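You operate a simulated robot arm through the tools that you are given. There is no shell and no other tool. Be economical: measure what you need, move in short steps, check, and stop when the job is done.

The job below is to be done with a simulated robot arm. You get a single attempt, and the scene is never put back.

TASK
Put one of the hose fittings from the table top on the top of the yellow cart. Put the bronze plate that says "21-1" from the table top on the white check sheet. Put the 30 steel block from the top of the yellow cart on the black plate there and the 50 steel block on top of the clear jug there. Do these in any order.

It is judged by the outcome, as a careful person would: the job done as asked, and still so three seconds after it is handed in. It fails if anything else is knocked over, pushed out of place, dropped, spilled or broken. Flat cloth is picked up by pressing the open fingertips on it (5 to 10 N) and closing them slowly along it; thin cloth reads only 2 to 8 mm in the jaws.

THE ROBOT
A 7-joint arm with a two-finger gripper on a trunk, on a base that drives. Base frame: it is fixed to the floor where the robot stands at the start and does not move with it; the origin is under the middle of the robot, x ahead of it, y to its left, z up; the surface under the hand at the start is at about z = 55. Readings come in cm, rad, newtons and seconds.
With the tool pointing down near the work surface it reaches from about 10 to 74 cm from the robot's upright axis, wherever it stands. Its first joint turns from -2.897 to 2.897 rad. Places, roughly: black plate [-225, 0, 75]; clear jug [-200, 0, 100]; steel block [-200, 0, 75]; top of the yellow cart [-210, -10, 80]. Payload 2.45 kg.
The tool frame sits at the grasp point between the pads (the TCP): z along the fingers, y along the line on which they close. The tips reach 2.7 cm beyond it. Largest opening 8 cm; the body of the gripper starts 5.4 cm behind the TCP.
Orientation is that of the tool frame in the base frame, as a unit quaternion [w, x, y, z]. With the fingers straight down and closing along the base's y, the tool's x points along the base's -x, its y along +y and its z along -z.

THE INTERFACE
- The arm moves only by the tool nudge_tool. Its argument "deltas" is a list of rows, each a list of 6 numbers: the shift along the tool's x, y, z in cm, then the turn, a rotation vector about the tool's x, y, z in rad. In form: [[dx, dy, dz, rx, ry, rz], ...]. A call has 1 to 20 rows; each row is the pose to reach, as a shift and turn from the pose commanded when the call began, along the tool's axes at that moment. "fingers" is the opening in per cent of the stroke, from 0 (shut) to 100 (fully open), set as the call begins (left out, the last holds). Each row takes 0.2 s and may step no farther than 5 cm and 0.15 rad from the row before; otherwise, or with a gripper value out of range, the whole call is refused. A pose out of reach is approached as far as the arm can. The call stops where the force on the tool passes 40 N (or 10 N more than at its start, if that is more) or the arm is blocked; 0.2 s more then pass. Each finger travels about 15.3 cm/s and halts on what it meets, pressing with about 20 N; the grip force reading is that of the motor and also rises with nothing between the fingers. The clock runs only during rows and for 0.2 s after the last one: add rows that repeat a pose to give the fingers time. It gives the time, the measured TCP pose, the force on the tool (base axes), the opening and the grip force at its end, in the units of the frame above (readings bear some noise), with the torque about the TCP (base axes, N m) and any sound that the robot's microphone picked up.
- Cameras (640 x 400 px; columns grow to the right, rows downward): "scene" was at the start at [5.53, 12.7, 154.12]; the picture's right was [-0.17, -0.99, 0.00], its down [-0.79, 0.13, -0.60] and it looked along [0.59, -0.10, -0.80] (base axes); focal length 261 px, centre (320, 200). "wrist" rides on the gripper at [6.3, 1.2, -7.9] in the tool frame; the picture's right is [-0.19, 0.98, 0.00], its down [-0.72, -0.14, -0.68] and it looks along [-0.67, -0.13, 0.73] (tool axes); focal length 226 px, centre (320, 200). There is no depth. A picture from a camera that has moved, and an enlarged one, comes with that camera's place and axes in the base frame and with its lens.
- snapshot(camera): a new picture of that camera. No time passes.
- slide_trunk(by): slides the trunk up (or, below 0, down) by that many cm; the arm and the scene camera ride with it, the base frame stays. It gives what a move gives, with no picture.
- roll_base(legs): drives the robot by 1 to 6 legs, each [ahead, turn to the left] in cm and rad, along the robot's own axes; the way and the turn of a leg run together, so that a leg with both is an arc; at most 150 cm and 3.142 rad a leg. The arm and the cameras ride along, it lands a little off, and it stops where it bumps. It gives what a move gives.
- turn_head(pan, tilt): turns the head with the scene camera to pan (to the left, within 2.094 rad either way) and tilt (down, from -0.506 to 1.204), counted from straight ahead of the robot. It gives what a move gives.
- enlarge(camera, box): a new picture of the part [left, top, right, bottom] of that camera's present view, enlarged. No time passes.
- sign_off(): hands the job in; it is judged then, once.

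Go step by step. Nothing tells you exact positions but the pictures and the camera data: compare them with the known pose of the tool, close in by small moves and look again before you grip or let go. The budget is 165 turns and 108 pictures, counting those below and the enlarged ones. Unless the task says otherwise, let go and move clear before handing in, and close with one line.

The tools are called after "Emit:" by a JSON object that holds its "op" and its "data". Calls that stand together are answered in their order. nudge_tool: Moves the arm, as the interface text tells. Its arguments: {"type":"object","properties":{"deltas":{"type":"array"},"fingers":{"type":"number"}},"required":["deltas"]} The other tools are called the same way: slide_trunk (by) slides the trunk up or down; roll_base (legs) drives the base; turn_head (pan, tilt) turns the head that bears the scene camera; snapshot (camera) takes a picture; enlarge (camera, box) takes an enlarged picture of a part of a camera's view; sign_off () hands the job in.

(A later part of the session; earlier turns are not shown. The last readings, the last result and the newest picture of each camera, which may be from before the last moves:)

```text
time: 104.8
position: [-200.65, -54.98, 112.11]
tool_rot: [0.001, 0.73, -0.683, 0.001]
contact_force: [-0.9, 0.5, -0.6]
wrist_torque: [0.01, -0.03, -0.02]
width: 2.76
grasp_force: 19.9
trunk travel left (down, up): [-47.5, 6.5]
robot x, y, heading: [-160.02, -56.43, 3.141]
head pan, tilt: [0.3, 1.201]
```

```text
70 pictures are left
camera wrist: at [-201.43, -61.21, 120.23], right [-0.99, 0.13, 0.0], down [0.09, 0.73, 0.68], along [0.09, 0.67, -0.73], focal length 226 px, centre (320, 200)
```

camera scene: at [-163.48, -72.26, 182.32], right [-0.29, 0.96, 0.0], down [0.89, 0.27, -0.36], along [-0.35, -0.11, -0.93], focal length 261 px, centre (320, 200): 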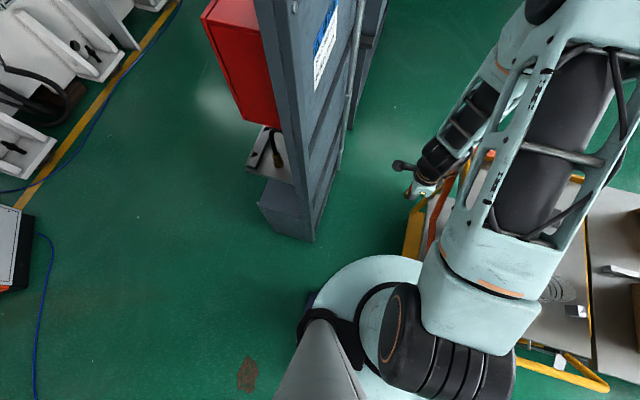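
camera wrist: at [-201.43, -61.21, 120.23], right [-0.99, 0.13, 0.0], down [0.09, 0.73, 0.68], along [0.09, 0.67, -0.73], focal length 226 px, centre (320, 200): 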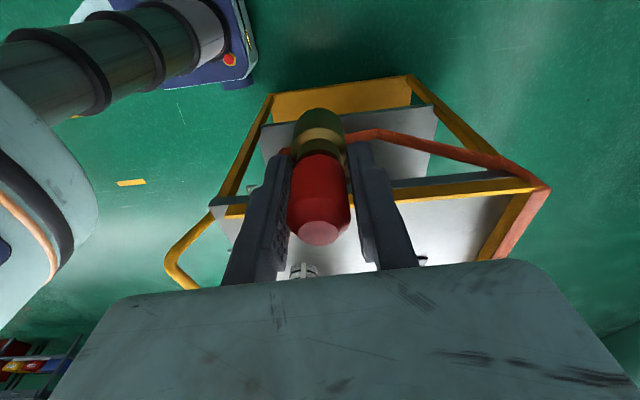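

The view from here shows the cart's left side at y = -31, and the base's right side is about 22 cm from its axis. I'll back off, shift a little to the left, and go in again centred at y ≈ -60.

Emit:
{"op": "roll_base", "data": {"legs": [[-20, 0], [0, 0.3], [11.5, 0], [0, -0.3], [18, 0]]}}

```text
time: 110.3
position: [-209.77, -58.32, 112.26]
tool_rot: [0.001, 0.731, -0.683, 0.001]
contact_force: [-0.2, 0.3, -0.6]
wrist_torque: [0.02, -0.06, 0.0]
width: 2.74
grasp_force: 20.1
trunk travel left (down, up): [-47.5, 6.5]
robot x, y, heading: [-169.24, -59.62, 3.139]
head pan, tilt: [0.3, 1.201]
```

Emit:
{"op": "roll_base", "data": {"legs": [[14, 0]]}}

Emit:
{"op": "snapshot", "data": {"camera": "wrist"}}

```text
time: 111.6
position: [-223.91, -58.33, 112.12]
tool_rot: [0.0, 0.731, -0.683, 0.0]
contact_force: [0.5, 0.0, -1.2]
wrist_torque: [-0.02, -0.07, 0.02]
width: 2.76
grasp_force: 19.4
trunk travel left (down, up): [-47.5, 6.5]
robot x, y, heading: [-183.08, -59.95, 3.148]
head pan, tilt: [0.3, 1.201]
```

```text
69 pictures are left
camera wrist: at [-224.69, -64.66, 120.21], right [-0.99, 0.12, 0.0], down [0.09, 0.73, 0.68], along [0.09, 0.67, -0.73], focal length 226 px, centre (320, 200)
```

wrist: 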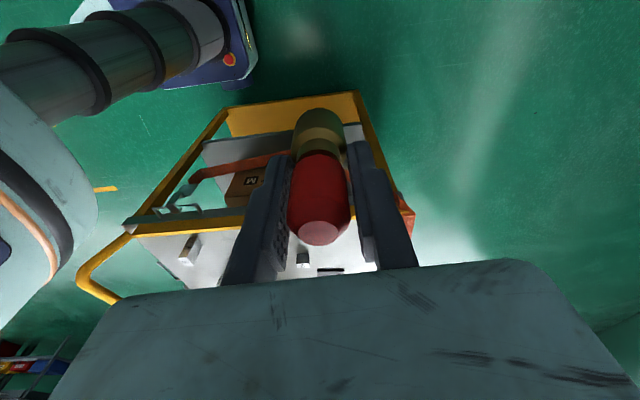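

I'm in place without touching anything. I'll move the hand over the free far-left area of the cart top and look.

Emit:
{"op": "nudge_tool", "data": {"deltas": [[-4.5, 0, 0, 0, 0, 0], [-9, 0, 0, 0, 0, 0], [-13.5, -0.2, 0, 0, 0, 0], [-18, -0.2, 0, 0, 0, 0], [-22.5, -0.3, 0, 0, 0, 0], [-27, -0.4, 0, 0, 0, 0], [-31.5, -0.5, 0, 0, 0, 0], [-36, -0.5, 0, 0, 0, 0], [-36, -0.5, 0, 0, 0, 0]]}}

Emit:
{"op": "snapshot", "data": {"camera": "wrist"}}

Emit:
{"op": "turn_head", "data": {"pan": -1.0, "tilt": 0.95}}

Emit:
{"op": "snapshot", "data": {"camera": "scene"}}

```text
time: 113.6
position: [-225.83, -22.12, 112.15]
tool_rot: [0.002, 0.731, -0.682, 0.0]
contact_force: [0.1, 0.4, -0.8]
wrist_torque: [0.01, -0.03, 0.02]
width: 2.72
grasp_force: 20.2
trunk travel left (down, up): [-47.5, 6.5]
robot x, y, heading: [-183.29, -60.02, 3.136]
head pan, tilt: [0.3, 1.201]
```

```text
68 pictures are left
camera wrist: at [-226.61, -28.61, 120.2], right [-0.99, 0.12, 0.0], down [0.09, 0.73, 0.68], along [0.08, 0.67, -0.73], focal length 226 px, centre (320, 200)
```

wrist: 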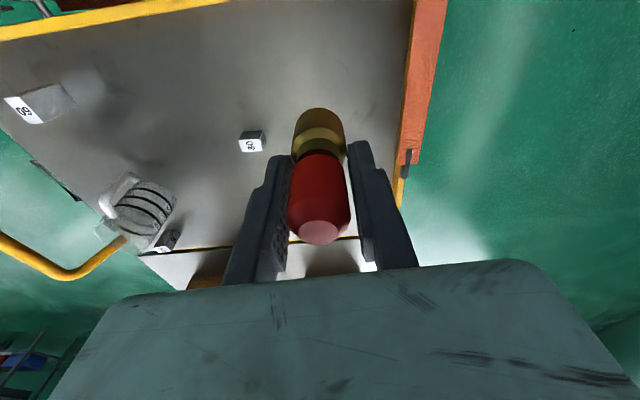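

```text
time: 115.1
position: [-225.81, -22.11, 112.1]
tool_rot: [0.001, 0.731, -0.683, 0.0]
contact_force: [-0.1, -0.4, -0.7]
wrist_torque: [-0.02, -0.03, -0.01]
width: 2.73
grasp_force: 20.1
trunk travel left (down, up): [-47.5, 6.5]
robot x, y, heading: [-183.02, -59.71, 3.144]
head pan, tilt: [-1.0, 0.949]
```

```text
67 pictures are left
camera scene: at [-185.08, -67.82, 183.94], right [0.84, 0.54, 0.0], down [0.44, -0.68, -0.58], along [-0.31, 0.49, -0.81], focal length 261 px, centre (320, 200)
```

scene: 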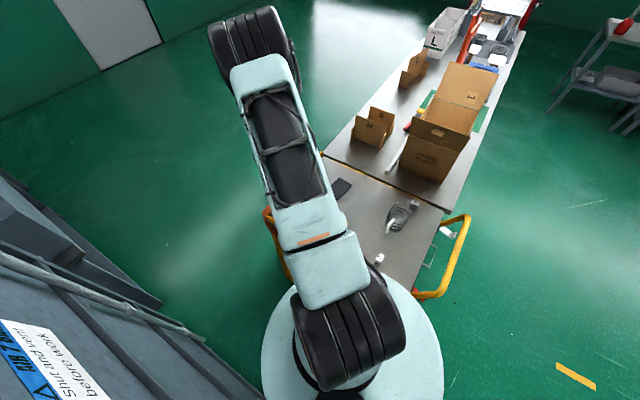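

Emit:
{"op": "enlarge", "data": {"camera": "wrist", "box": [0, 60, 290, 270]}}

Emit:
{"op": "enlarge", "data": {"camera": "scene", "box": [310, 150, 480, 300]}}

```text
1.90 times, centred on (145, 165) of wrist
camera zoom: at [-226.62, -28.57, 120.19], right [-0.99, 0.12, 0.0], down [0.09, 0.73, 0.68], along [0.08, 0.67, -0.73], focal length 431 px, centre (653, 267)
```

zoom: 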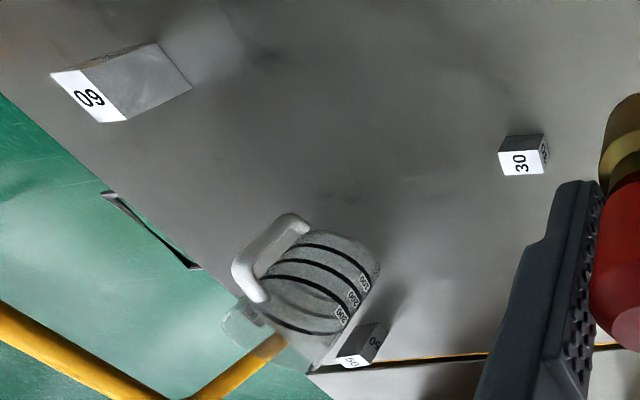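

```text
2.67 times, centred on (395, 225) of scene
camera zoom: at [-185.08, -67.82, 183.94], right [0.84, 0.54, 0.0], down [0.44, -0.68, -0.58], along [-0.31, 0.49, -0.81], focal length 697 px, centre (120, 133)
```

zoom: 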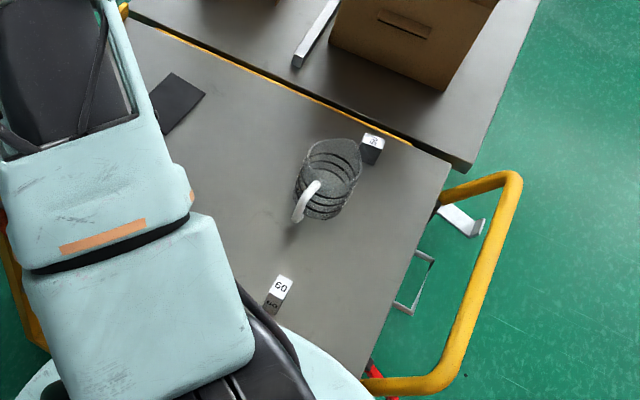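

The 30 block is near (-213, -12), the 60 block near (-187, -22), the 50 block just beyond the jug. The spot below the hand is free, so I'll lower the fitting here.

Emit:
{"op": "nudge_tool", "data": {"deltas": [[0, 0, 4, 0, 0, 0], [0, 0, 8, 0, 0, 0], [0, 0, 12, 0, 0, 0], [0, 0, 16, 0, 0, 0], [0, 0, 19, 0, 0, 0], [0, 0, 21, 0, 0, 0]]}}

Emit:
{"op": "snapshot", "data": {"camera": "wrist"}}

```text
time: 116.5
position: [-225.88, -22.41, 90.97]
tool_rot: [0.002, 0.732, -0.682, 0.0]
contact_force: [-0.3, -0.7, -0.8]
wrist_torque: [0.02, 0.02, 0.0]
width: 2.74
grasp_force: 20.0
trunk travel left (down, up): [-47.5, 6.5]
robot x, y, heading: [-182.95, -60.0, 3.14]
head pan, tilt: [-1.0, 0.949]
```

```text
64 pictures are left
camera wrist: at [-226.63, -28.68, 99.14], right [-0.99, 0.13, 0.0], down [0.09, 0.73, 0.68], along [0.08, 0.67, -0.73], focal length 226 px, centre (320, 200)
```

wrist: 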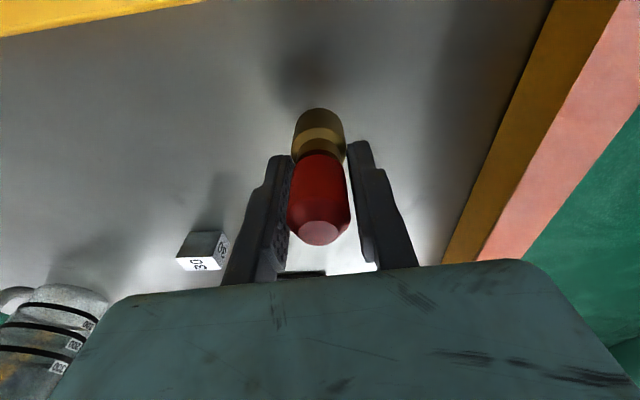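

Emit:
{"op": "nudge_tool", "data": {"deltas": [[0, 0, 0.5, 0, 0, 0], [0, 0, 1.0, 0, 0, 0], [0, 0, 1.5, 0, 0, 0], [0, 0, 2.0, 0, 0, 0], [0, 0, 2.5, 0, 0, 0]]}}

Emit:
{"op": "snapshot", "data": {"camera": "wrist"}}

```text
time: 117.7
position: [-225.77, -22.35, 88.87]
tool_rot: [0.001, 0.731, -0.682, -0.002]
contact_force: [0.5, 2.3, 24.0]
wrist_torque: [-0.08, 0.0, 0.01]
width: 2.72
grasp_force: 20.4
trunk travel left (down, up): [-47.5, 6.5]
robot x, y, heading: [-183.45, -59.92, 3.142]
head pan, tilt: [-1.0, 0.949]
```

```text
63 pictures are left
camera wrist: at [-226.58, -28.69, 96.85], right [-0.99, 0.12, 0.0], down [0.09, 0.73, 0.68], along [0.08, 0.68, -0.73], focal length 226 px, centre (320, 200)
```

wrist: 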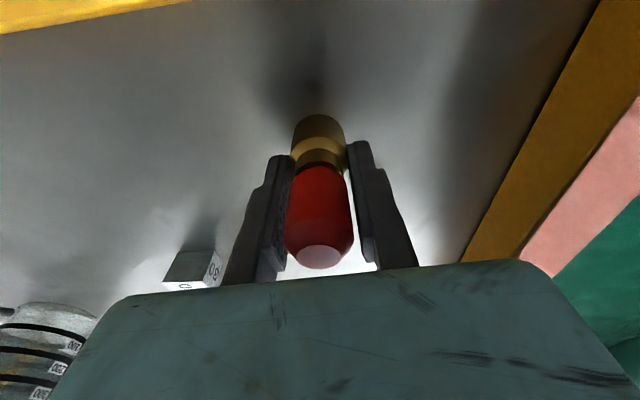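

The fitting stands on the cart top. I'll let go gently and rise.

Emit:
{"op": "nudge_tool", "data": {"deltas": [[0, 0, -0.1, 0, 0, 0], [0, 0, -0.1, 0, 0, 0]], "fingers": 60}}

Emit:
{"op": "nudge_tool", "data": {"deltas": [[0, 0, 0, 0, 0, 0], [0, 0, -3, 0, 0, 0], [0, 0, -6, 0, 0, 0], [0, 0, -10, 0, 0, 0], [0, 0, -14, 0, 0, 0], [0, 0, -14, 0, 0, 0]], "fingers": 80}}

Emit:
{"op": "snapshot", "data": {"camera": "wrist"}}

```text
time: 118.3
position: [-225.82, -22.33, 88.77]
tool_rot: [0.001, 0.731, -0.682, 0.001]
contact_force: [-0.3, 1.0, -0.1]
wrist_torque: [0.03, 0.03, -0.02]
width: 4.82
grasp_force: 0.1
trunk travel left (down, up): [-47.5, 6.5]
robot x, y, heading: [-183.01, -59.99, 3.141]
head pan, tilt: [-1.0, 0.949]
```

```text
time: 119.7
position: [-225.74, -22.35, 102.78]
tool_rot: [0.001, 0.732, -0.682, 0.001]
contact_force: [-0.7, 0.5, -0.2]
wrist_torque: [-0.03, -0.04, 0.01]
width: 6.41
grasp_force: 0.0
trunk travel left (down, up): [-47.5, 6.5]
robot x, y, heading: [-183.19, -59.71, 3.138]
head pan, tilt: [-1.0, 0.949]
```

```text
62 pictures are left
camera wrist: at [-226.57, -28.78, 110.82], right [-0.99, 0.12, 0.0], down [0.09, 0.73, 0.68], along [0.08, 0.67, -0.73], focal length 226 px, centre (320, 200)
```

wrist: 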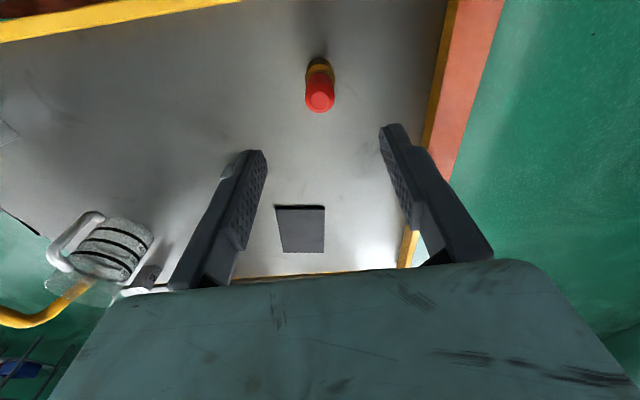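

The fitting stands on the cart. Next I'll hover over the 30 block.

Emit:
{"op": "nudge_tool", "data": {"deltas": [[-2.4, -3.2, 0, 0, 0, 0], [-4.7, -6.4, 0, 0, 0, 0], [-7, -9.7, 2, 0, 0, 0], [-9.4, -12.9, 5, 0, 0, 0], [-9.4, -12.9, 5, 0, 0, 0]], "fingers": 100}}

Emit:
{"op": "snapshot", "data": {"camera": "wrist"}}

```text
time: 120.9
position: [-213.7, -11.97, 97.51]
tool_rot: [0.001, 0.731, -0.682, 0.0]
contact_force: [0.8, 0.5, 0.7]
wrist_torque: [-0.01, -0.01, 0.01]
width: 7.98
grasp_force: 0.1
trunk travel left (down, up): [-47.5, 6.5]
robot x, y, heading: [-183.28, -59.75, 3.14]
head pan, tilt: [-1.0, 0.949]
```

```text
61 pictures are left
camera wrist: at [-214.42, -18.4, 105.72], right [-0.99, 0.12, 0.0], down [0.09, 0.73, 0.68], along [0.08, 0.67, -0.73], focal length 226 px, centre (320, 200)
```

wrist: 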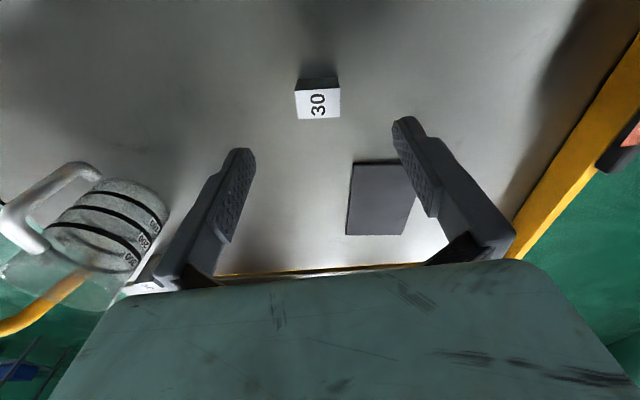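

The 30 block is centred. I'll turn slightly to square up, come down and grip.

Emit:
{"op": "nudge_tool", "data": {"deltas": [[0, 0, 3, 0, 0, 0.12], [0, 0, 6, 0, 0, 0.12], [0, 0, 9, 0, 0, 0.12], [0, 0, 9, 0, 0, 0.12]]}}

Emit:
{"op": "snapshot", "data": {"camera": "wrist"}}

```text
time: 121.9
position: [-213.61, -12.12, 88.72]
tool_rot: [-0.001, -0.689, 0.725, 0.001]
contact_force: [2.8, -0.7, 12.2]
wrist_torque: [0.0, -0.67, -0.15]
width: 7.75
grasp_force: 0.0
trunk travel left (down, up): [-47.5, 6.5]
robot x, y, heading: [-182.92, -59.9, 3.144]
head pan, tilt: [-1.0, 0.949]
```

```text
60 pictures are left
camera wrist: at [-215.09, -18.29, 96.88], right [-0.97, 0.24, 0.0], down [0.18, 0.71, 0.68], along [0.16, 0.66, -0.73], focal length 226 px, centre (320, 200)
```

wrist: 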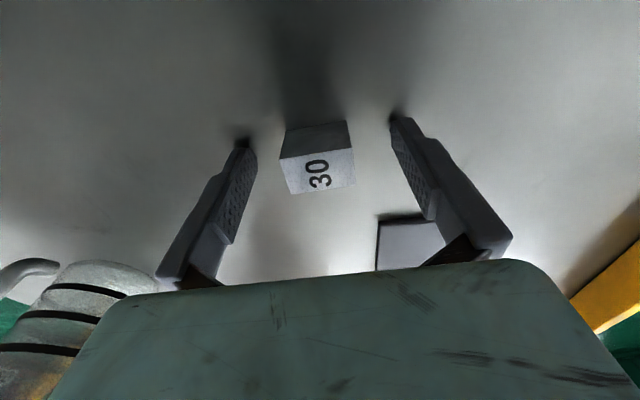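

Emit:
{"op": "nudge_tool", "data": {"deltas": [[0, 0, -0.4, 0, 0, 0], [0, 0, -0.4, 0, 0, 0]]}}

Emit:
{"op": "nudge_tool", "data": {"deltas": [[0, 0, 0, 0, 0, 0], [0, 0, 0, 0, 0, 0], [0, 0, 0, 0, 0, 0]], "fingers": 0}}

Emit:
{"op": "nudge_tool", "data": {"deltas": [[0, 0, -2, 0, 0, 0], [0, 0, -4, 0, 0, 0], [0, 0, -6, 0, 0, 0], [0, 0, -6, 0, 0, 0]]}}

Emit:
{"op": "snapshot", "data": {"camera": "wrist"}}

```text
time: 122.5
position: [-213.68, -12.18, 89.09]
tool_rot: [-0.003, -0.689, 0.725, -0.001]
contact_force: [-0.2, 0.2, 0.5]
wrist_torque: [0.01, -0.01, -0.01]
width: 7.99
grasp_force: 0.0
trunk travel left (down, up): [-47.5, 6.5]
robot x, y, heading: [-182.92, -59.91, 3.138]
head pan, tilt: [-1.0, 0.949]
```

```text
time: 123.3
position: [-213.6, -12.19, 89.07]
tool_rot: [-0.001, -0.689, 0.725, 0.0]
contact_force: [0.5, -0.3, -0.4]
wrist_torque: [-0.01, 0.02, 0.01]
width: 3.35
grasp_force: 20.0
trunk travel left (down, up): [-47.5, 6.5]
robot x, y, heading: [-183.38, -59.75, 3.145]
head pan, tilt: [-1.0, 0.949]
```

```text
time: 124.3
position: [-213.62, -12.02, 95.2]
tool_rot: [-0.001, -0.689, 0.725, -0.001]
contact_force: [0.2, -0.3, -1.7]
wrist_torque: [-0.02, 0.08, 0.0]
width: 3.36
grasp_force: 19.4
trunk travel left (down, up): [-47.5, 6.5]
robot x, y, heading: [-183.49, -60.17, 3.141]
head pan, tilt: [-1.0, 0.949]
```

```text
59 pictures are left
camera wrist: at [-215.1, -18.27, 103.19], right [-0.97, 0.24, 0.0], down [0.18, 0.71, 0.68], along [0.16, 0.66, -0.73], focal length 226 px, centre (320, 200)
```

wrist: 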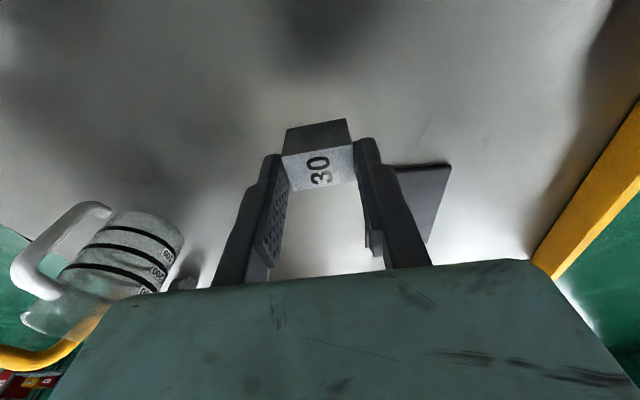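

The 30 block is held and clear. I'll carry it over the black plate, centred at about (-219.5, 1).

Emit:
{"op": "nudge_tool", "data": {"deltas": [[-3, 1.6, 0, 0, 0, 0], [-6, 3.2, 0, 0, 0, 0], [-9, 4.9, 0, 0, 0, 0], [-12.2, 6.5, 0, 0, 0, 0], [-12.2, 6.5, 0, 0, 0, 0]]}}

Emit:
{"op": "snapshot", "data": {"camera": "wrist"}}

```text
time: 125.5
position: [-219.25, 0.31, 95.05]
tool_rot: [0.0, -0.689, 0.725, 0.0]
contact_force: [0.0, 0.3, -2.3]
wrist_torque: [0.0, -0.01, -0.03]
width: 3.36
grasp_force: 20.2
trunk travel left (down, up): [-47.5, 6.5]
robot x, y, heading: [-183.08, -59.79, 3.14]
head pan, tilt: [-1.0, 0.949]
```

```text
58 pictures are left
camera wrist: at [-220.87, -5.89, 103.13], right [-0.97, 0.24, 0.0], down [0.18, 0.71, 0.68], along [0.16, 0.66, -0.73], focal length 226 px, centre (320, 200)
```

wrist: 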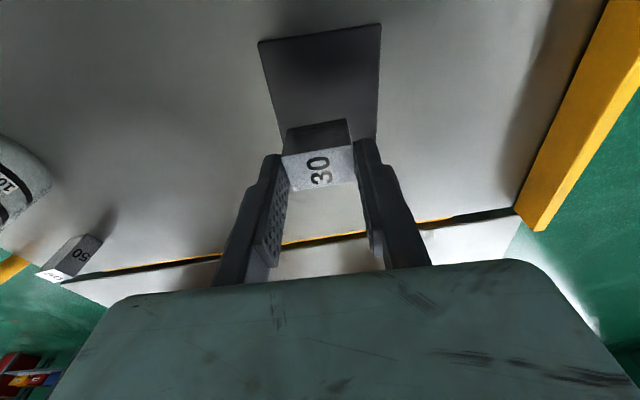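

The block is over the plate. I'll lower it to contact and let go.

Emit:
{"op": "nudge_tool", "data": {"deltas": [[0, 0, 2.5, 0, 0, 0], [0, 0, 4.5, 0, 0, 0], [0, 0, 5.0, 0, 0, 0], [0, 0, 5.4, 0, 0, 0]]}}

```text
time: 126.5
position: [-219.38, 0.37, 89.82]
tool_rot: [-0.001, -0.689, 0.725, 0.0]
contact_force: [-0.9, -1.4, 5.2]
wrist_torque: [-0.06, 0.08, 0.0]
width: 3.37
grasp_force: 19.8
trunk travel left (down, up): [-47.5, 6.5]
robot x, y, heading: [-183.43, -59.84, 3.14]
head pan, tilt: [-1.0, 0.949]
```

Emit:
{"op": "nudge_tool", "data": {"deltas": [[0, 0, 0.1, 0, 0, 0], [0, 0, 0.1, 0, 0, 0]], "fingers": 65}}

Emit:
{"op": "nudge_tool", "data": {"deltas": [[0, 0, 0, 0, 0, 0], [0, 0, -3, 0, 0, 0], [0, 0, -6, 0, 0, 0], [0, 0, -10, 0, 0, 0], [0, 0, -14, 0, 0, 0], [0, 0, -18, 0, 0, 0], [0, 0, -18, 0, 0, 0]]}}

Emit:
{"op": "snapshot", "data": {"camera": "wrist"}}

```text
time: 127.1
position: [-219.35, 0.34, 89.6]
tool_rot: [-0.002, -0.689, 0.725, 0.001]
contact_force: [0.3, -0.5, 0.0]
wrist_torque: [-0.01, 0.02, -0.02]
width: 5.19
grasp_force: 0.1
trunk travel left (down, up): [-47.5, 6.5]
robot x, y, heading: [-183.21, -59.97, 3.141]
head pan, tilt: [-1.0, 0.949]
```

```text
time: 128.7
position: [-219.43, 0.36, 107.56]
tool_rot: [-0.002, -0.689, 0.725, -0.002]
contact_force: [0.8, 0.1, 0.1]
wrist_torque: [0.0, -0.03, -0.02]
width: 5.19
grasp_force: 0.0
trunk travel left (down, up): [-47.5, 6.5]
robot x, y, heading: [-183.46, -59.42, 3.142]
head pan, tilt: [-1.0, 0.949]
```

```text
57 pictures are left
camera wrist: at [-220.94, -5.75, 115.63], right [-0.97, 0.24, 0.0], down [0.18, 0.71, 0.68], along [0.16, 0.66, -0.73], focal length 226 px, centre (320, 200)
```

wrist: 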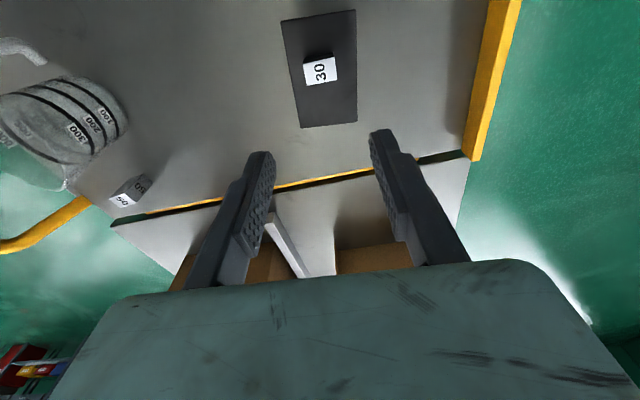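

The 30 block rests on the black plate. Now I'll look at the jug and the 50 block beside it.

Emit:
{"op": "enlarge", "data": {"camera": "wrist", "box": [0, 20, 200, 240]}}

Emit:
{"op": "turn_head", "data": {"pan": -1.35, "tilt": 0.95}}

Emit:
{"op": "snapshot", "data": {"camera": "scene"}}

```text
1.82 times, centred on (100, 130) of wrist
camera zoom: at [-220.94, -5.75, 115.63], right [-0.97, 0.24, 0.0], down [0.18, 0.71, 0.68], along [0.16, 0.66, -0.73], focal length 411 px, centre (720, 327)
```

zoom: 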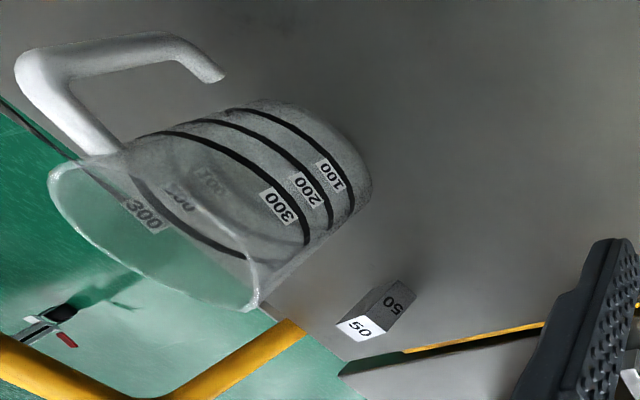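

```text
time: 129.5
position: [-219.5, 0.35, 107.57]
tool_rot: [-0.001, -0.689, 0.725, 0.001]
contact_force: [-0.6, -0.2, 0.4]
wrist_torque: [-0.02, 0.0, -0.01]
width: 5.19
grasp_force: 0.0
trunk travel left (down, up): [-47.5, 6.5]
robot x, y, heading: [-183.72, -60.07, 3.146]
head pan, tilt: [-1.349, 0.949]
```

```text
55 pictures are left
camera scene: at [-182.75, -66.83, 183.95], right [0.98, 0.22, 0.0], down [0.18, -0.79, -0.58], along [-0.13, 0.57, -0.81], focal length 261 px, centre (320, 200)
```

scene: 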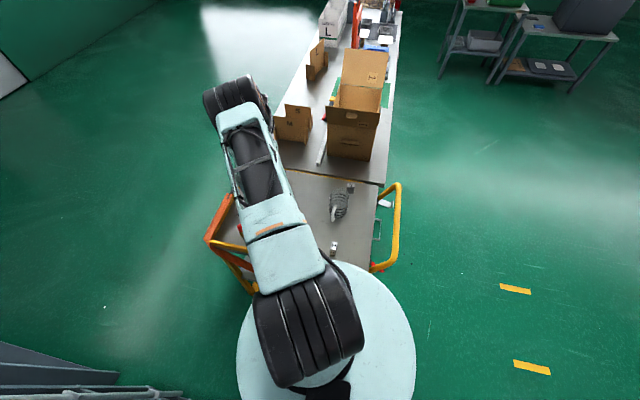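

The jug looks to be about 10 cm across and 12 cm high. I need to see from above whether its top is closed, so I'll move the hand camera over it.

Emit:
{"op": "nudge_tool", "data": {"deltas": [[2.2, -4.4, -1, 0, 0, 0], [4.4, -8.7, -2.4, 0, 0, 0], [6.6, -13.1, -2.4, 0, 0, 0], [8.9, -17.5, -2.4, 0, 0, 0], [11.1, -21.8, -2.4, 0, 0, 0], [13.3, -26.2, -2.4, 0, 0, 0], [13.3, -26.2, -2.4, 0, 0, 0]], "fingers": 100}}

Emit:
{"op": "snapshot", "data": {"camera": "wrist"}}

Emit:
{"op": "enlarge", "data": {"camera": "scene", "box": [280, 160, 400, 280]}}

```text
refused: row 1 steps farther than a row can; nothing moved
```

```text
54 pictures are left
camera wrist: at [-220.93, -5.77, 115.64], right [-0.97, 0.24, 0.0], down [0.18, 0.71, 0.68], along [0.16, 0.66, -0.73], focal length 226 px, centre (320, 200)
```

wrist: 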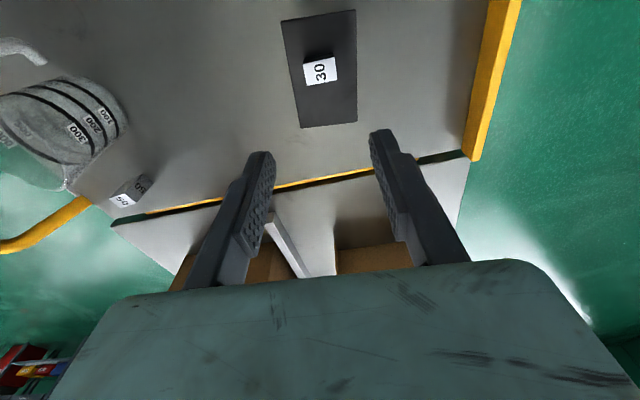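

```text
3.33 times, centred on (340, 220) of scene
camera zoom: at [-182.75, -66.83, 183.95], right [0.98, 0.22, 0.0], down [0.18, -0.79, -0.58], along [-0.13, 0.57, -0.81], focal length 871 px, centre (253, 133)
```

zoom: 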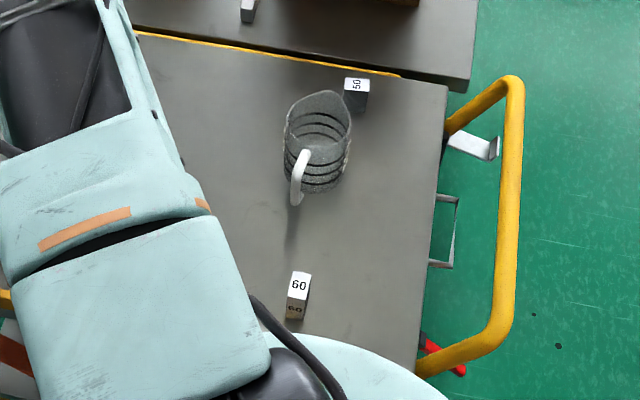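

Emit:
{"op": "nudge_tool", "data": {"deltas": [[2, -3.7, -1, 0, 0, 0], [4, -7.5, -2, 0, 0, 0], [6, -11.2, -2.4, 0, 0, 0], [8, -15, -2.4, 0, 0, 0], [10, -18.7, -2.4, 0, 0, 0], [12, -22.5, -2.4, 0, 0, 0], [13.3, -26.2, -2.4, 0, 0, 0], [13.3, -26.2, -2.4, 0, 0, 0]], "fingers": 100}}

Emit:
{"op": "snapshot", "data": {"camera": "wrist"}}

```text
time: 131.3
position: [-193.81, -14.12, 110.0]
tool_rot: [-0.001, -0.689, 0.724, 0.0]
contact_force: [0.1, 0.1, 0.5]
wrist_torque: [0.01, -0.04, 0.03]
width: 7.98
grasp_force: 0.1
trunk travel left (down, up): [-47.5, 6.5]
robot x, y, heading: [-183.15, -59.67, 3.139]
head pan, tilt: [-1.349, 0.949]
```

```text
52 pictures are left
camera wrist: at [-195.51, -20.31, 118.06], right [-0.97, 0.24, 0.0], down [0.18, 0.71, 0.68], along [0.16, 0.66, -0.73], focal length 226 px, centre (320, 200)
```

wrist: 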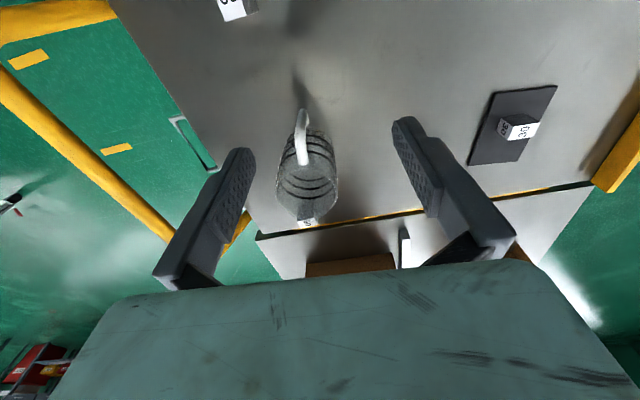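

Emit:
{"op": "enlarge", "data": {"camera": "wrist", "box": [250, 90, 370, 240]}}

```text
2.67 times, centred on (310, 165) of wrist
camera zoom: at [-195.51, -20.31, 118.06], right [-0.97, 0.24, 0.0], down [0.18, 0.71, 0.68], along [0.16, 0.66, -0.73], focal length 603 px, centre (347, 293)
```

zoom: 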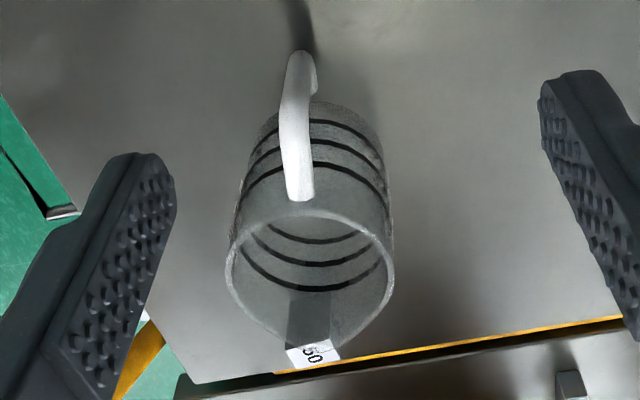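

The jug is open, with a mouth about 8 cm across, and the 50 block stands right behind it at about (-186, 9). I'll move over the block with the hand turned so the camera stays clear of the jug.

Emit:
{"op": "nudge_tool", "data": {"deltas": [[-3, -0.8, 0, 0, 0, 0.14], [-5.9, -1.6, 0, 0, 0, 0.28], [-8.9, -2.5, 0, 0, 0, 0.42], [-11.9, -3.3, 0, 0, 0, 0.56], [-14.8, -4.1, 0, 0, 0, 0.7], [-17.8, -5, 0, 0, 0, 0.84], [-20.7, -5.8, 0, 0, 0, 0.98], [-23.7, -6.6, 0, 0, 0, 1.12], [-23.7, -6.6, 1, 0, 0, 1.26], [-23.7, -6.6, 2, 0, 0, 1.4], [-23.7, -6.6, 3, 0, 0, 1.5], [-23.7, -6.6, 3, 0, 0, 1.5]], "fingers": 80}}

Emit:
{"op": "snapshot", "data": {"camera": "wrist"}}

```text
time: 133.9
position: [-186.17, 9.14, 106.88]
tool_rot: [-0.002, -0.009, 1.0, -0.001]
contact_force: [0.4, -0.4, 0.1]
wrist_torque: [0.02, -0.01, -0.06]
width: 6.41
grasp_force: 0.1
trunk travel left (down, up): [-47.5, 6.5]
robot x, y, heading: [-183.19, -60.06, 3.14]
head pan, tilt: [-1.349, 0.949]
```

```text
50 pictures are left
camera wrist: at [-192.45, 10.41, 114.96], right [0.17, 0.98, 0.0], down [0.72, -0.13, 0.68], along [0.67, -0.12, -0.73], focal length 226 px, centre (320, 200)
```

wrist: 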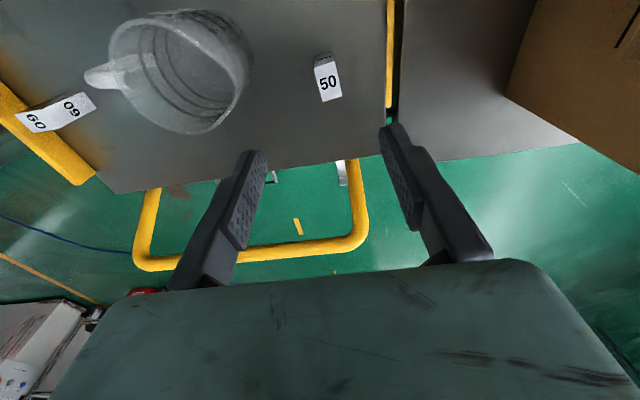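

Emit:
{"op": "enlarge", "data": {"camera": "wrist", "box": [80, 0, 400, 200]}}

```text
2.00 times, centred on (240, 100) of wrist
camera zoom: at [-192.45, 10.41, 114.96], right [0.17, 0.98, 0.0], down [0.72, -0.13, 0.68], along [0.67, -0.12, -0.73], focal length 452 px, centre (480, 400)
```

zoom: 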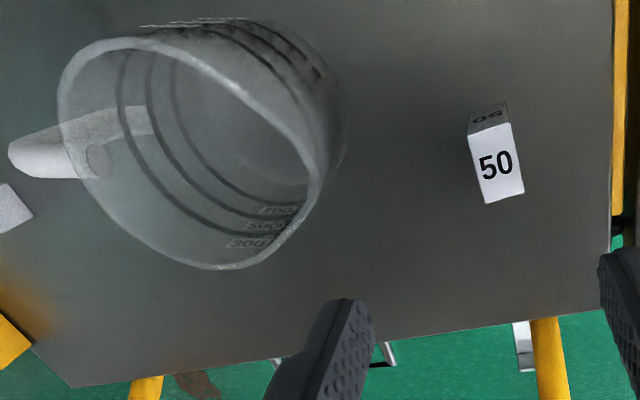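

The 50 block is about 2 x 3.4 cm on top and about 5 cm tall. I'll square up over it and come down partway, then check.

Emit:
{"op": "nudge_tool", "data": {"deltas": [[-0.1, 0.85, 3, 0, 0, -0.08], [-0.1, 0.85, 6, 0, 0, -0.08], [-0.1, 0.85, 9, 0, 0, -0.08], [-0.1, 0.85, 12, 0, 0, -0.08], [-0.1, 0.85, 12, 0, 0, -0.08]], "fingers": 75}}

Emit:
{"op": "snapshot", "data": {"camera": "wrist"}}

```text
time: 135.1
position: [-186.09, 10.01, 94.86]
tool_rot: [-0.001, -0.049, 0.999, -0.001]
contact_force: [1.1, -0.1, -0.5]
wrist_torque: [-0.01, -0.02, 0.03]
width: 6.03
grasp_force: 0.1
trunk travel left (down, up): [-47.5, 6.5]
robot x, y, heading: [-183.19, -59.86, 3.14]
head pan, tilt: [-1.349, 0.949]
```

```text
48 pictures are left
camera wrist: at [-192.45, 10.66, 102.97], right [0.09, 1.0, 0.0], down [0.73, -0.07, 0.68], along [0.68, -0.07, -0.73], focal length 226 px, centre (320, 200)
```

wrist: 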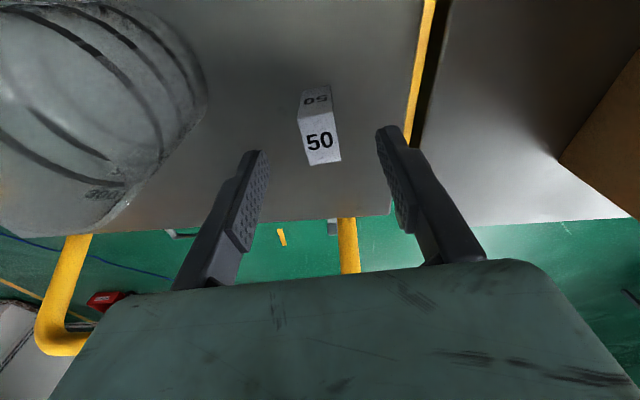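

The block is centred. I'll go down and grip.

Emit:
{"op": "nudge_tool", "data": {"deltas": [[0, 0, 2, 0, 0, 0], [0, 0, 4, 0, 0, 0], [0, 0, 5.4, 0, 0, 0], [0, 0, 5.4, 0, 0, 0]]}}

Emit:
{"op": "nudge_tool", "data": {"deltas": [[0, 0, 0, 0, 0, 0], [0, 0, 0, 0, 0, 0], [0, 0, 0, 0, 0, 0]], "fingers": 0}}

Emit:
{"op": "nudge_tool", "data": {"deltas": [[0, 0, -2.5, 0, 0, 0], [0, 0, -5, 0, 0, 0], [0, 0, -9, 0, 0, 0], [0, 0, -13, 0, 0, 0], [0, 0, -17, 0, 0, 0], [0, 0, -17, 0, 0, 0]]}}

Emit:
{"op": "snapshot", "data": {"camera": "wrist"}}

```text
time: 136.1
position: [-186.01, 10.04, 89.47]
tool_rot: [-0.001, -0.05, 0.999, -0.001]
contact_force: [-0.8, -0.1, 0.4]
wrist_torque: [-0.03, 0.01, 0.02]
width: 6.03
grasp_force: 0.0
trunk travel left (down, up): [-47.5, 6.5]
robot x, y, heading: [-183.22, -59.85, 3.143]
head pan, tilt: [-1.349, 0.949]
```

```text
time: 136.9
position: [-185.99, 10.03, 89.35]
tool_rot: [-0.001, -0.05, 0.999, -0.001]
contact_force: [0.4, -1.3, 0.4]
wrist_torque: [0.0, -0.01, -0.02]
width: 2.15
grasp_force: 19.6
trunk travel left (down, up): [-47.5, 6.5]
robot x, y, heading: [-183.42, -59.59, 3.144]
head pan, tilt: [-1.349, 0.949]
```

```text
time: 138.3
position: [-185.92, 10.06, 106.41]
tool_rot: [-0.001, -0.051, 0.999, -0.002]
contact_force: [0.2, -0.1, -2.7]
wrist_torque: [0.01, -0.01, -0.03]
width: 2.19
grasp_force: 19.9
trunk travel left (down, up): [-47.5, 6.5]
robot x, y, heading: [-183.46, -60.23, 3.146]
head pan, tilt: [-1.349, 0.949]
```

```text
47 pictures are left
camera wrist: at [-192.31, 10.77, 114.52], right [0.09, 1.0, 0.0], down [0.73, -0.07, 0.68], along [0.68, -0.07, -0.73], focal length 226 px, centre (320, 200)
```

wrist: 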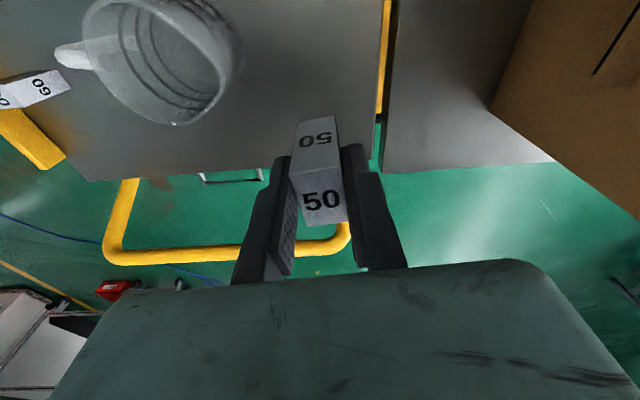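

The 50 block is held (2.15 cm wide). I'll bring it over the middle of the jug mouth, well above the rim, and look.

Emit:
{"op": "nudge_tool", "data": {"deltas": [[1.4, -3.6, 0, 0, 0, 0], [2.8, -7.2, 0, 0, 0, 0], [4.2, -10.7, 0, 0, 0, 0], [4.2, -10.7, 0, 0, 0, 0]]}}

Emit:
{"op": "snapshot", "data": {"camera": "wrist"}}

Emit:
{"op": "turn_head", "data": {"pan": -1.55, "tilt": 0.9}}

Emit:
{"op": "enlarge", "data": {"camera": "scene", "box": [220, 130, 420, 290]}}

```text
time: 139.3
position: [-188.97, -0.98, 106.44]
tool_rot: [-0.001, -0.05, 0.999, -0.001]
contact_force: [0.1, -0.3, -2.6]
wrist_torque: [-0.01, 0.06, -0.02]
width: 2.18
grasp_force: 20.1
trunk travel left (down, up): [-47.5, 6.5]
robot x, y, heading: [-183.7, -59.85, 3.139]
head pan, tilt: [-1.349, 0.949]
```

```text
46 pictures are left
camera wrist: at [-195.39, -0.33, 114.53], right [0.09, 1.0, 0.0], down [0.73, -0.07, 0.68], along [0.68, -0.07, -0.73], focal length 226 px, centre (320, 200)
```

wrist: 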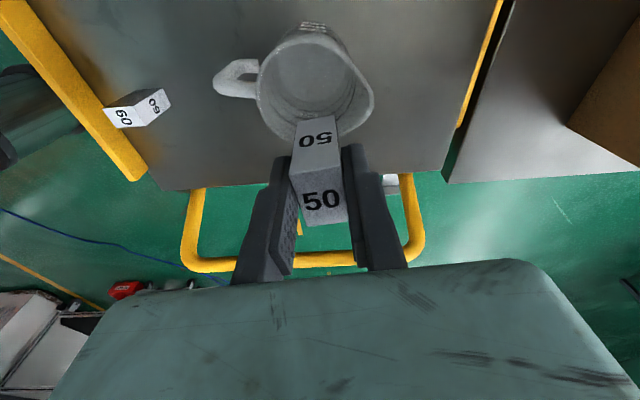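

```text
time: 140.0
position: [-188.98, -0.98, 106.37]
tool_rot: [-0.001, -0.051, 0.999, -0.001]
contact_force: [0.6, 0.2, -3.0]
wrist_torque: [0.01, 0.03, -0.01]
width: 2.18
grasp_force: 19.6
trunk travel left (down, up): [-47.5, 6.5]
robot x, y, heading: [-183.06, -59.98, 3.143]
head pan, tilt: [-1.55, 0.901]
```

```text
2.50 times, centred on (320, 210) of scene
camera zoom: at [-181.28, -66.33, 184.31], right [1.0, 0.02, 0.0], down [0.02, -0.78, -0.62], along [-0.01, 0.62, -0.78], focal length 653 px, centre (320, 175)
```

zoom: 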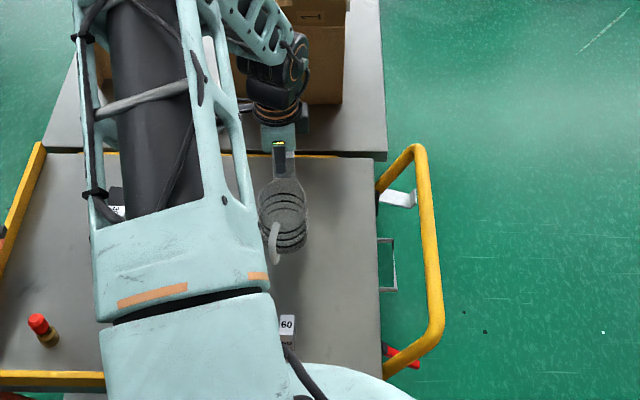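

I'll lower slowly at the mouth's centre to feel whether the jug holds the block at rim height, keeping the grip closed.

Emit:
{"op": "nudge_tool", "data": {"deltas": [[0, 0, 2, 0, 0, 0], [0, 0, 4, 0, 0, 0], [0, 0, 6, 0, 0, 0], [0, 0, 6.5, 0, 0, 0], [0, 0, 7, 0, 0, 0]]}}

Emit:
{"op": "nudge_tool", "data": {"deltas": [[0, 0, 0.4, 0, 0, 0], [0, 0, 0.8, 0, 0, 0], [0, 0, 1.2, 0, 0, 0], [0, 0, 1.6, 0, 0, 0]]}}

Emit:
{"op": "snapshot", "data": {"camera": "wrist"}}

```text
time: 141.2
position: [-189.12, -1.13, 99.61]
tool_rot: [-0.001, -0.05, 0.999, 0.001]
contact_force: [0.5, 0.5, 21.9]
wrist_torque: [0.03, -0.12, 0.03]
width: 2.16
grasp_force: 20.0
trunk travel left (down, up): [-47.5, 6.5]
robot x, y, heading: [-183.31, -59.92, 3.139]
head pan, tilt: [-1.55, 0.901]
```

```text
time: 142.2
position: [-189.06, -1.14, 98.15]
tool_rot: [-0.001, -0.049, 0.999, 0.001]
contact_force: [-1.4, -1.0, 37.6]
wrist_torque: [-0.15, -0.02, -0.05]
width: 2.15
grasp_force: 20.1
trunk travel left (down, up): [-47.5, 6.5]
robot x, y, heading: [-183.09, -59.9, 3.141]
head pan, tilt: [-1.55, 0.901]
```

```text
44 pictures are left
camera wrist: at [-195.55, -0.5, 106.24], right [0.09, 1.0, 0.0], down [0.73, -0.07, 0.68], along [0.68, -0.06, -0.73], focal length 226 px, centre (320, 200)
```

wrist: 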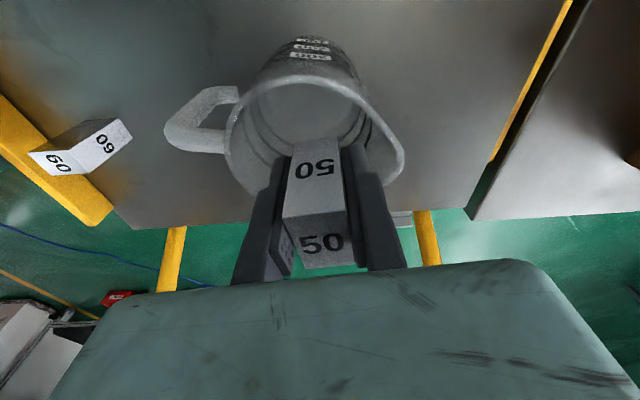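

The block meets firm support at rim height and stays upright there. I'll ease the pressure and open the fingers gently.

Emit:
{"op": "nudge_tool", "data": {"deltas": [[0, 0, -0.15, 0, 0, 0], [0, 0, -0.15, 0, 0, 0]]}}

Emit:
{"op": "nudge_tool", "data": {"deltas": [[0, 0, 0, 0, 0, 0], [0, 0, 0, 0, 0, 0], [0, 0, 0, 0, 0, 0]], "fingers": 35}}

Emit:
{"op": "snapshot", "data": {"camera": "wrist"}}

```text
time: 142.8
position: [-189.18, -1.03, 98.16]
tool_rot: [-0.001, -0.049, 0.999, 0.0]
contact_force: [-1.1, 2.3, 26.5]
wrist_torque: [0.06, 0.0, -0.03]
width: 2.16
grasp_force: 19.8
trunk travel left (down, up): [-47.5, 6.5]
robot x, y, heading: [-183.03, -59.74, 3.146]
head pan, tilt: [-1.55, 0.901]
```

```text
time: 143.6
position: [-189.12, -1.16, 98.24]
tool_rot: [-0.001, -0.05, 0.999, -0.001]
contact_force: [-1.3, 1.0, 23.7]
wrist_torque: [0.05, 0.07, -0.02]
width: 2.17
grasp_force: 0.0
trunk travel left (down, up): [-47.5, 6.5]
robot x, y, heading: [-183.16, -59.92, 3.148]
head pan, tilt: [-1.55, 0.901]
```

```text
43 pictures are left
camera wrist: at [-195.56, -0.5, 106.24], right [0.09, 1.0, 0.0], down [0.73, -0.07, 0.68], along [0.68, -0.07, -0.73], focal length 226 px, centre (320, 200)
```

wrist: 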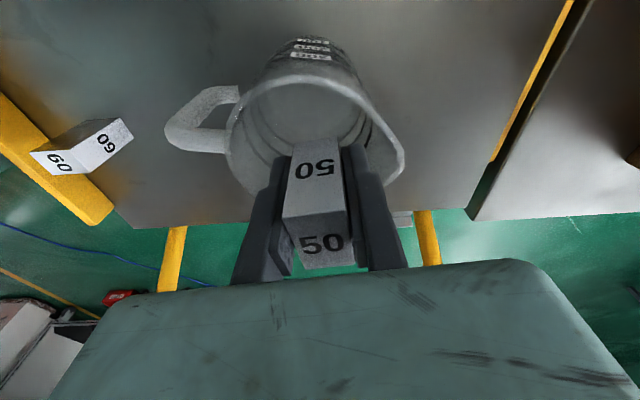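

The fingertips are pressed on the support and hold the fingers from opening. I'll lift a hair at a time.

Emit:
{"op": "nudge_tool", "data": {"deltas": [[0, 0, -0.15, 0, 0, 0], [0, 0, -0.15, 0, 0, 0]], "fingers": 35}}

Emit:
{"op": "nudge_tool", "data": {"deltas": [[0, 0, -0.15, 0, 0, 0], [0, 0, -0.15, 0, 0, 0]]}}

Emit:
{"op": "snapshot", "data": {"camera": "wrist"}}

```text
time: 144.2
position: [-189.11, -1.36, 98.15]
tool_rot: [0.0, -0.05, 0.999, -0.001]
contact_force: [-0.2, 0.8, 8.5]
wrist_torque: [0.06, 0.0, -0.06]
width: 2.2
grasp_force: 0.1
trunk travel left (down, up): [-47.5, 6.5]
robot x, y, heading: [-183.48, -60.01, 3.138]
head pan, tilt: [-1.55, 0.901]
```

```text
time: 144.8
position: [-189.11, -1.18, 98.27]
tool_rot: [-0.001, -0.049, 0.999, -0.002]
contact_force: [0.1, -0.9, 0.7]
wrist_torque: [-0.02, -0.04, -0.04]
width: 2.68
grasp_force: 0.2
trunk travel left (down, up): [-47.5, 6.5]
robot x, y, heading: [-183.12, -59.92, 3.14]
head pan, tilt: [-1.55, 0.901]
```

```text
42 pictures are left
camera wrist: at [-195.55, -0.42, 106.42], right [0.09, 1.0, 0.0], down [0.73, -0.07, 0.68], along [0.68, -0.07, -0.73], focal length 226 px, centre (320, 200)
```

wrist: 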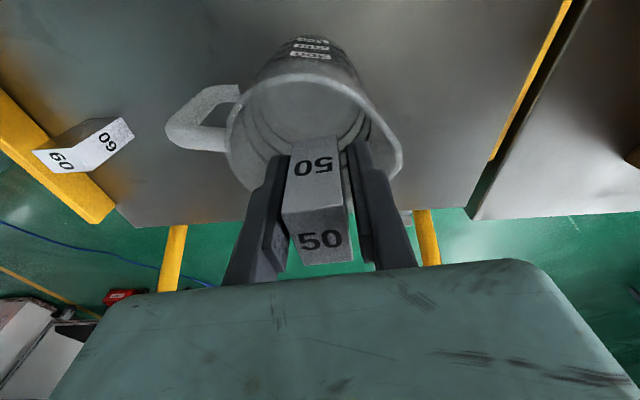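

The fingers have let go and the block stands on the jug. I'll open wider and rise straight up.

Emit:
{"op": "nudge_tool", "data": {"deltas": [[0, 0, 0, 0, 0, 0], [0, 0, 0, 0, 0, 0]], "fingers": 65}}

Emit:
{"op": "snapshot", "data": {"camera": "wrist"}}

```text
time: 145.4
position: [-189.19, -0.93, 98.72]
tool_rot: [0.0, -0.05, 0.999, 0.002]
contact_force: [-1.0, 9.1, 34.4]
wrist_torque: [0.12, -0.02, -0.01]
width: 4.01
grasp_force: 0.0
trunk travel left (down, up): [-47.5, 6.5]
robot x, y, heading: [-182.82, -60.36, 3.138]
head pan, tilt: [-1.55, 0.901]
```

```text
41 pictures are left
camera wrist: at [-195.56, -0.25, 106.79], right [0.09, 1.0, 0.01], down [0.73, -0.07, 0.68], along [0.68, -0.06, -0.73], focal length 226 px, centre (320, 200)
```

wrist: 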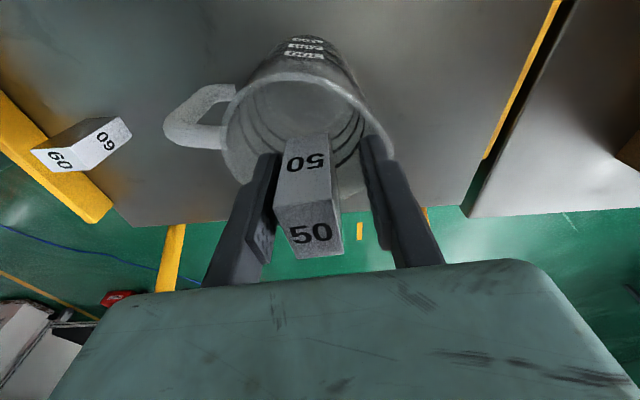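

The opening fingers ride up against the jug's inside, so I'll lift straight up with the opening held as it is.

Emit:
{"op": "nudge_tool", "data": {"deltas": [[0, 0, -0.5, 0, 0, 0], [0, 0, -1, 0, 0, 0], [0, 0, -1, 0, 0, 0]], "fingers": 52}}

Emit:
{"op": "snapshot", "data": {"camera": "wrist"}}

```text
time: 146.2
position: [-189.19, -1.12, 99.29]
tool_rot: [-0.001, -0.05, 0.999, -0.002]
contact_force: [0.0, -0.8, -0.5]
wrist_torque: [0.03, 0.01, 0.01]
width: 4.15
grasp_force: 0.2
trunk travel left (down, up): [-47.5, 6.5]
robot x, y, heading: [-183.22, -59.69, 3.139]
head pan, tilt: [-1.55, 0.901]
```

```text
40 pictures are left
camera wrist: at [-195.56, -0.46, 107.37], right [0.09, 1.0, -0.01], down [0.73, -0.07, 0.68], along [0.68, -0.07, -0.73], focal length 226 px, centre (320, 200)
```

wrist: 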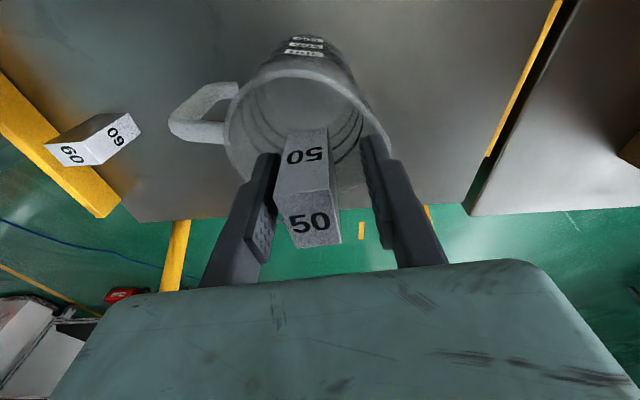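

Emit:
{"op": "nudge_tool", "data": {"deltas": [[0, -0.4, 0, 0, 0, 0], [0, -0.5, -0.5, 0, 0, 0], [0, -0.5, -1, 0, 0, 0]]}}

Emit:
{"op": "snapshot", "data": {"camera": "wrist"}}

```text
time: 147.0
position: [-189.23, -1.47, 100.35]
tool_rot: [-0.001, -0.05, 0.999, -0.001]
contact_force: [-0.2, -0.1, 0.0]
wrist_torque: [0.0, 0.01, 0.0]
width: 4.16
grasp_force: 0.1
trunk travel left (down, up): [-47.5, 6.5]
robot x, y, heading: [-183.33, -59.95, 3.141]
head pan, tilt: [-1.55, 0.901]
```

```text
39 pictures are left
camera wrist: at [-195.53, -0.9, 108.43], right [0.09, 1.0, 0.0], down [0.73, -0.07, 0.68], along [0.68, -0.07, -0.73], focal length 226 px, centre (320, 200)
```

wrist: 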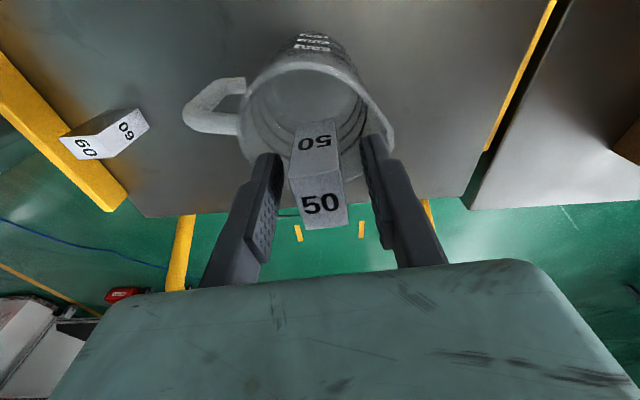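

The block is standing clear of both fingers. I'll rise well above it and check.

Emit:
{"op": "nudge_tool", "data": {"deltas": [[0, 0, -2, 0, 0, 0], [0, 0, -4, 0, 0, 0], [0, 0, -7, 0, 0, 0], [0, 0, -10, 0, 0, 0], [0, 0, -13, 0, 0, 0], [0, 0, -13, 0, 0, 0]]}}

Emit:
{"op": "snapshot", "data": {"camera": "wrist"}}

Emit:
{"op": "enlarge", "data": {"camera": "scene", "box": [220, 130, 420, 290]}}

```text
time: 148.4
position: [-189.11, -1.43, 113.38]
tool_rot: [-0.001, -0.05, 0.999, -0.001]
contact_force: [1.2, 0.4, -0.4]
wrist_torque: [0.0, 0.03, -0.01]
width: 4.17
grasp_force: 0.2
trunk travel left (down, up): [-47.5, 6.5]
robot x, y, heading: [-183.53, -59.71, 3.137]
head pan, tilt: [-1.55, 0.901]
```

```text
38 pictures are left
camera wrist: at [-195.52, -0.79, 121.48], right [0.09, 1.0, 0.0], down [0.73, -0.07, 0.68], along [0.68, -0.07, -0.73], focal length 226 px, centre (320, 200)
```

wrist: 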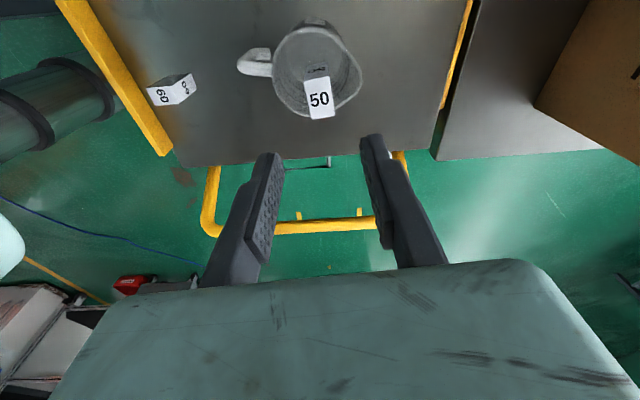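

```text
2.50 times, centred on (320, 210) of scene
camera zoom: at [-181.28, -66.31, 184.31], right [1.0, 0.02, 0.0], down [0.02, -0.78, -0.62], along [-0.01, 0.62, -0.78], focal length 653 px, centre (320, 175)
```

zoom: 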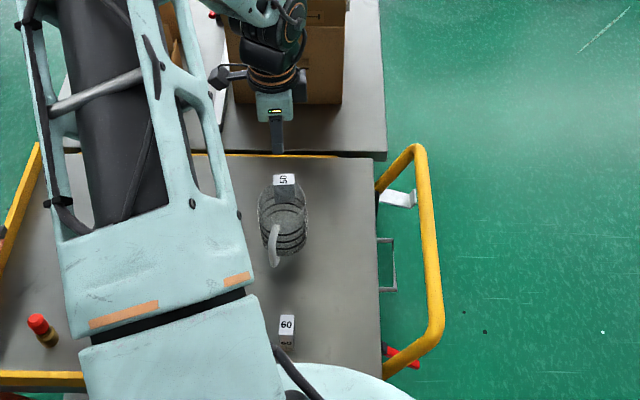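

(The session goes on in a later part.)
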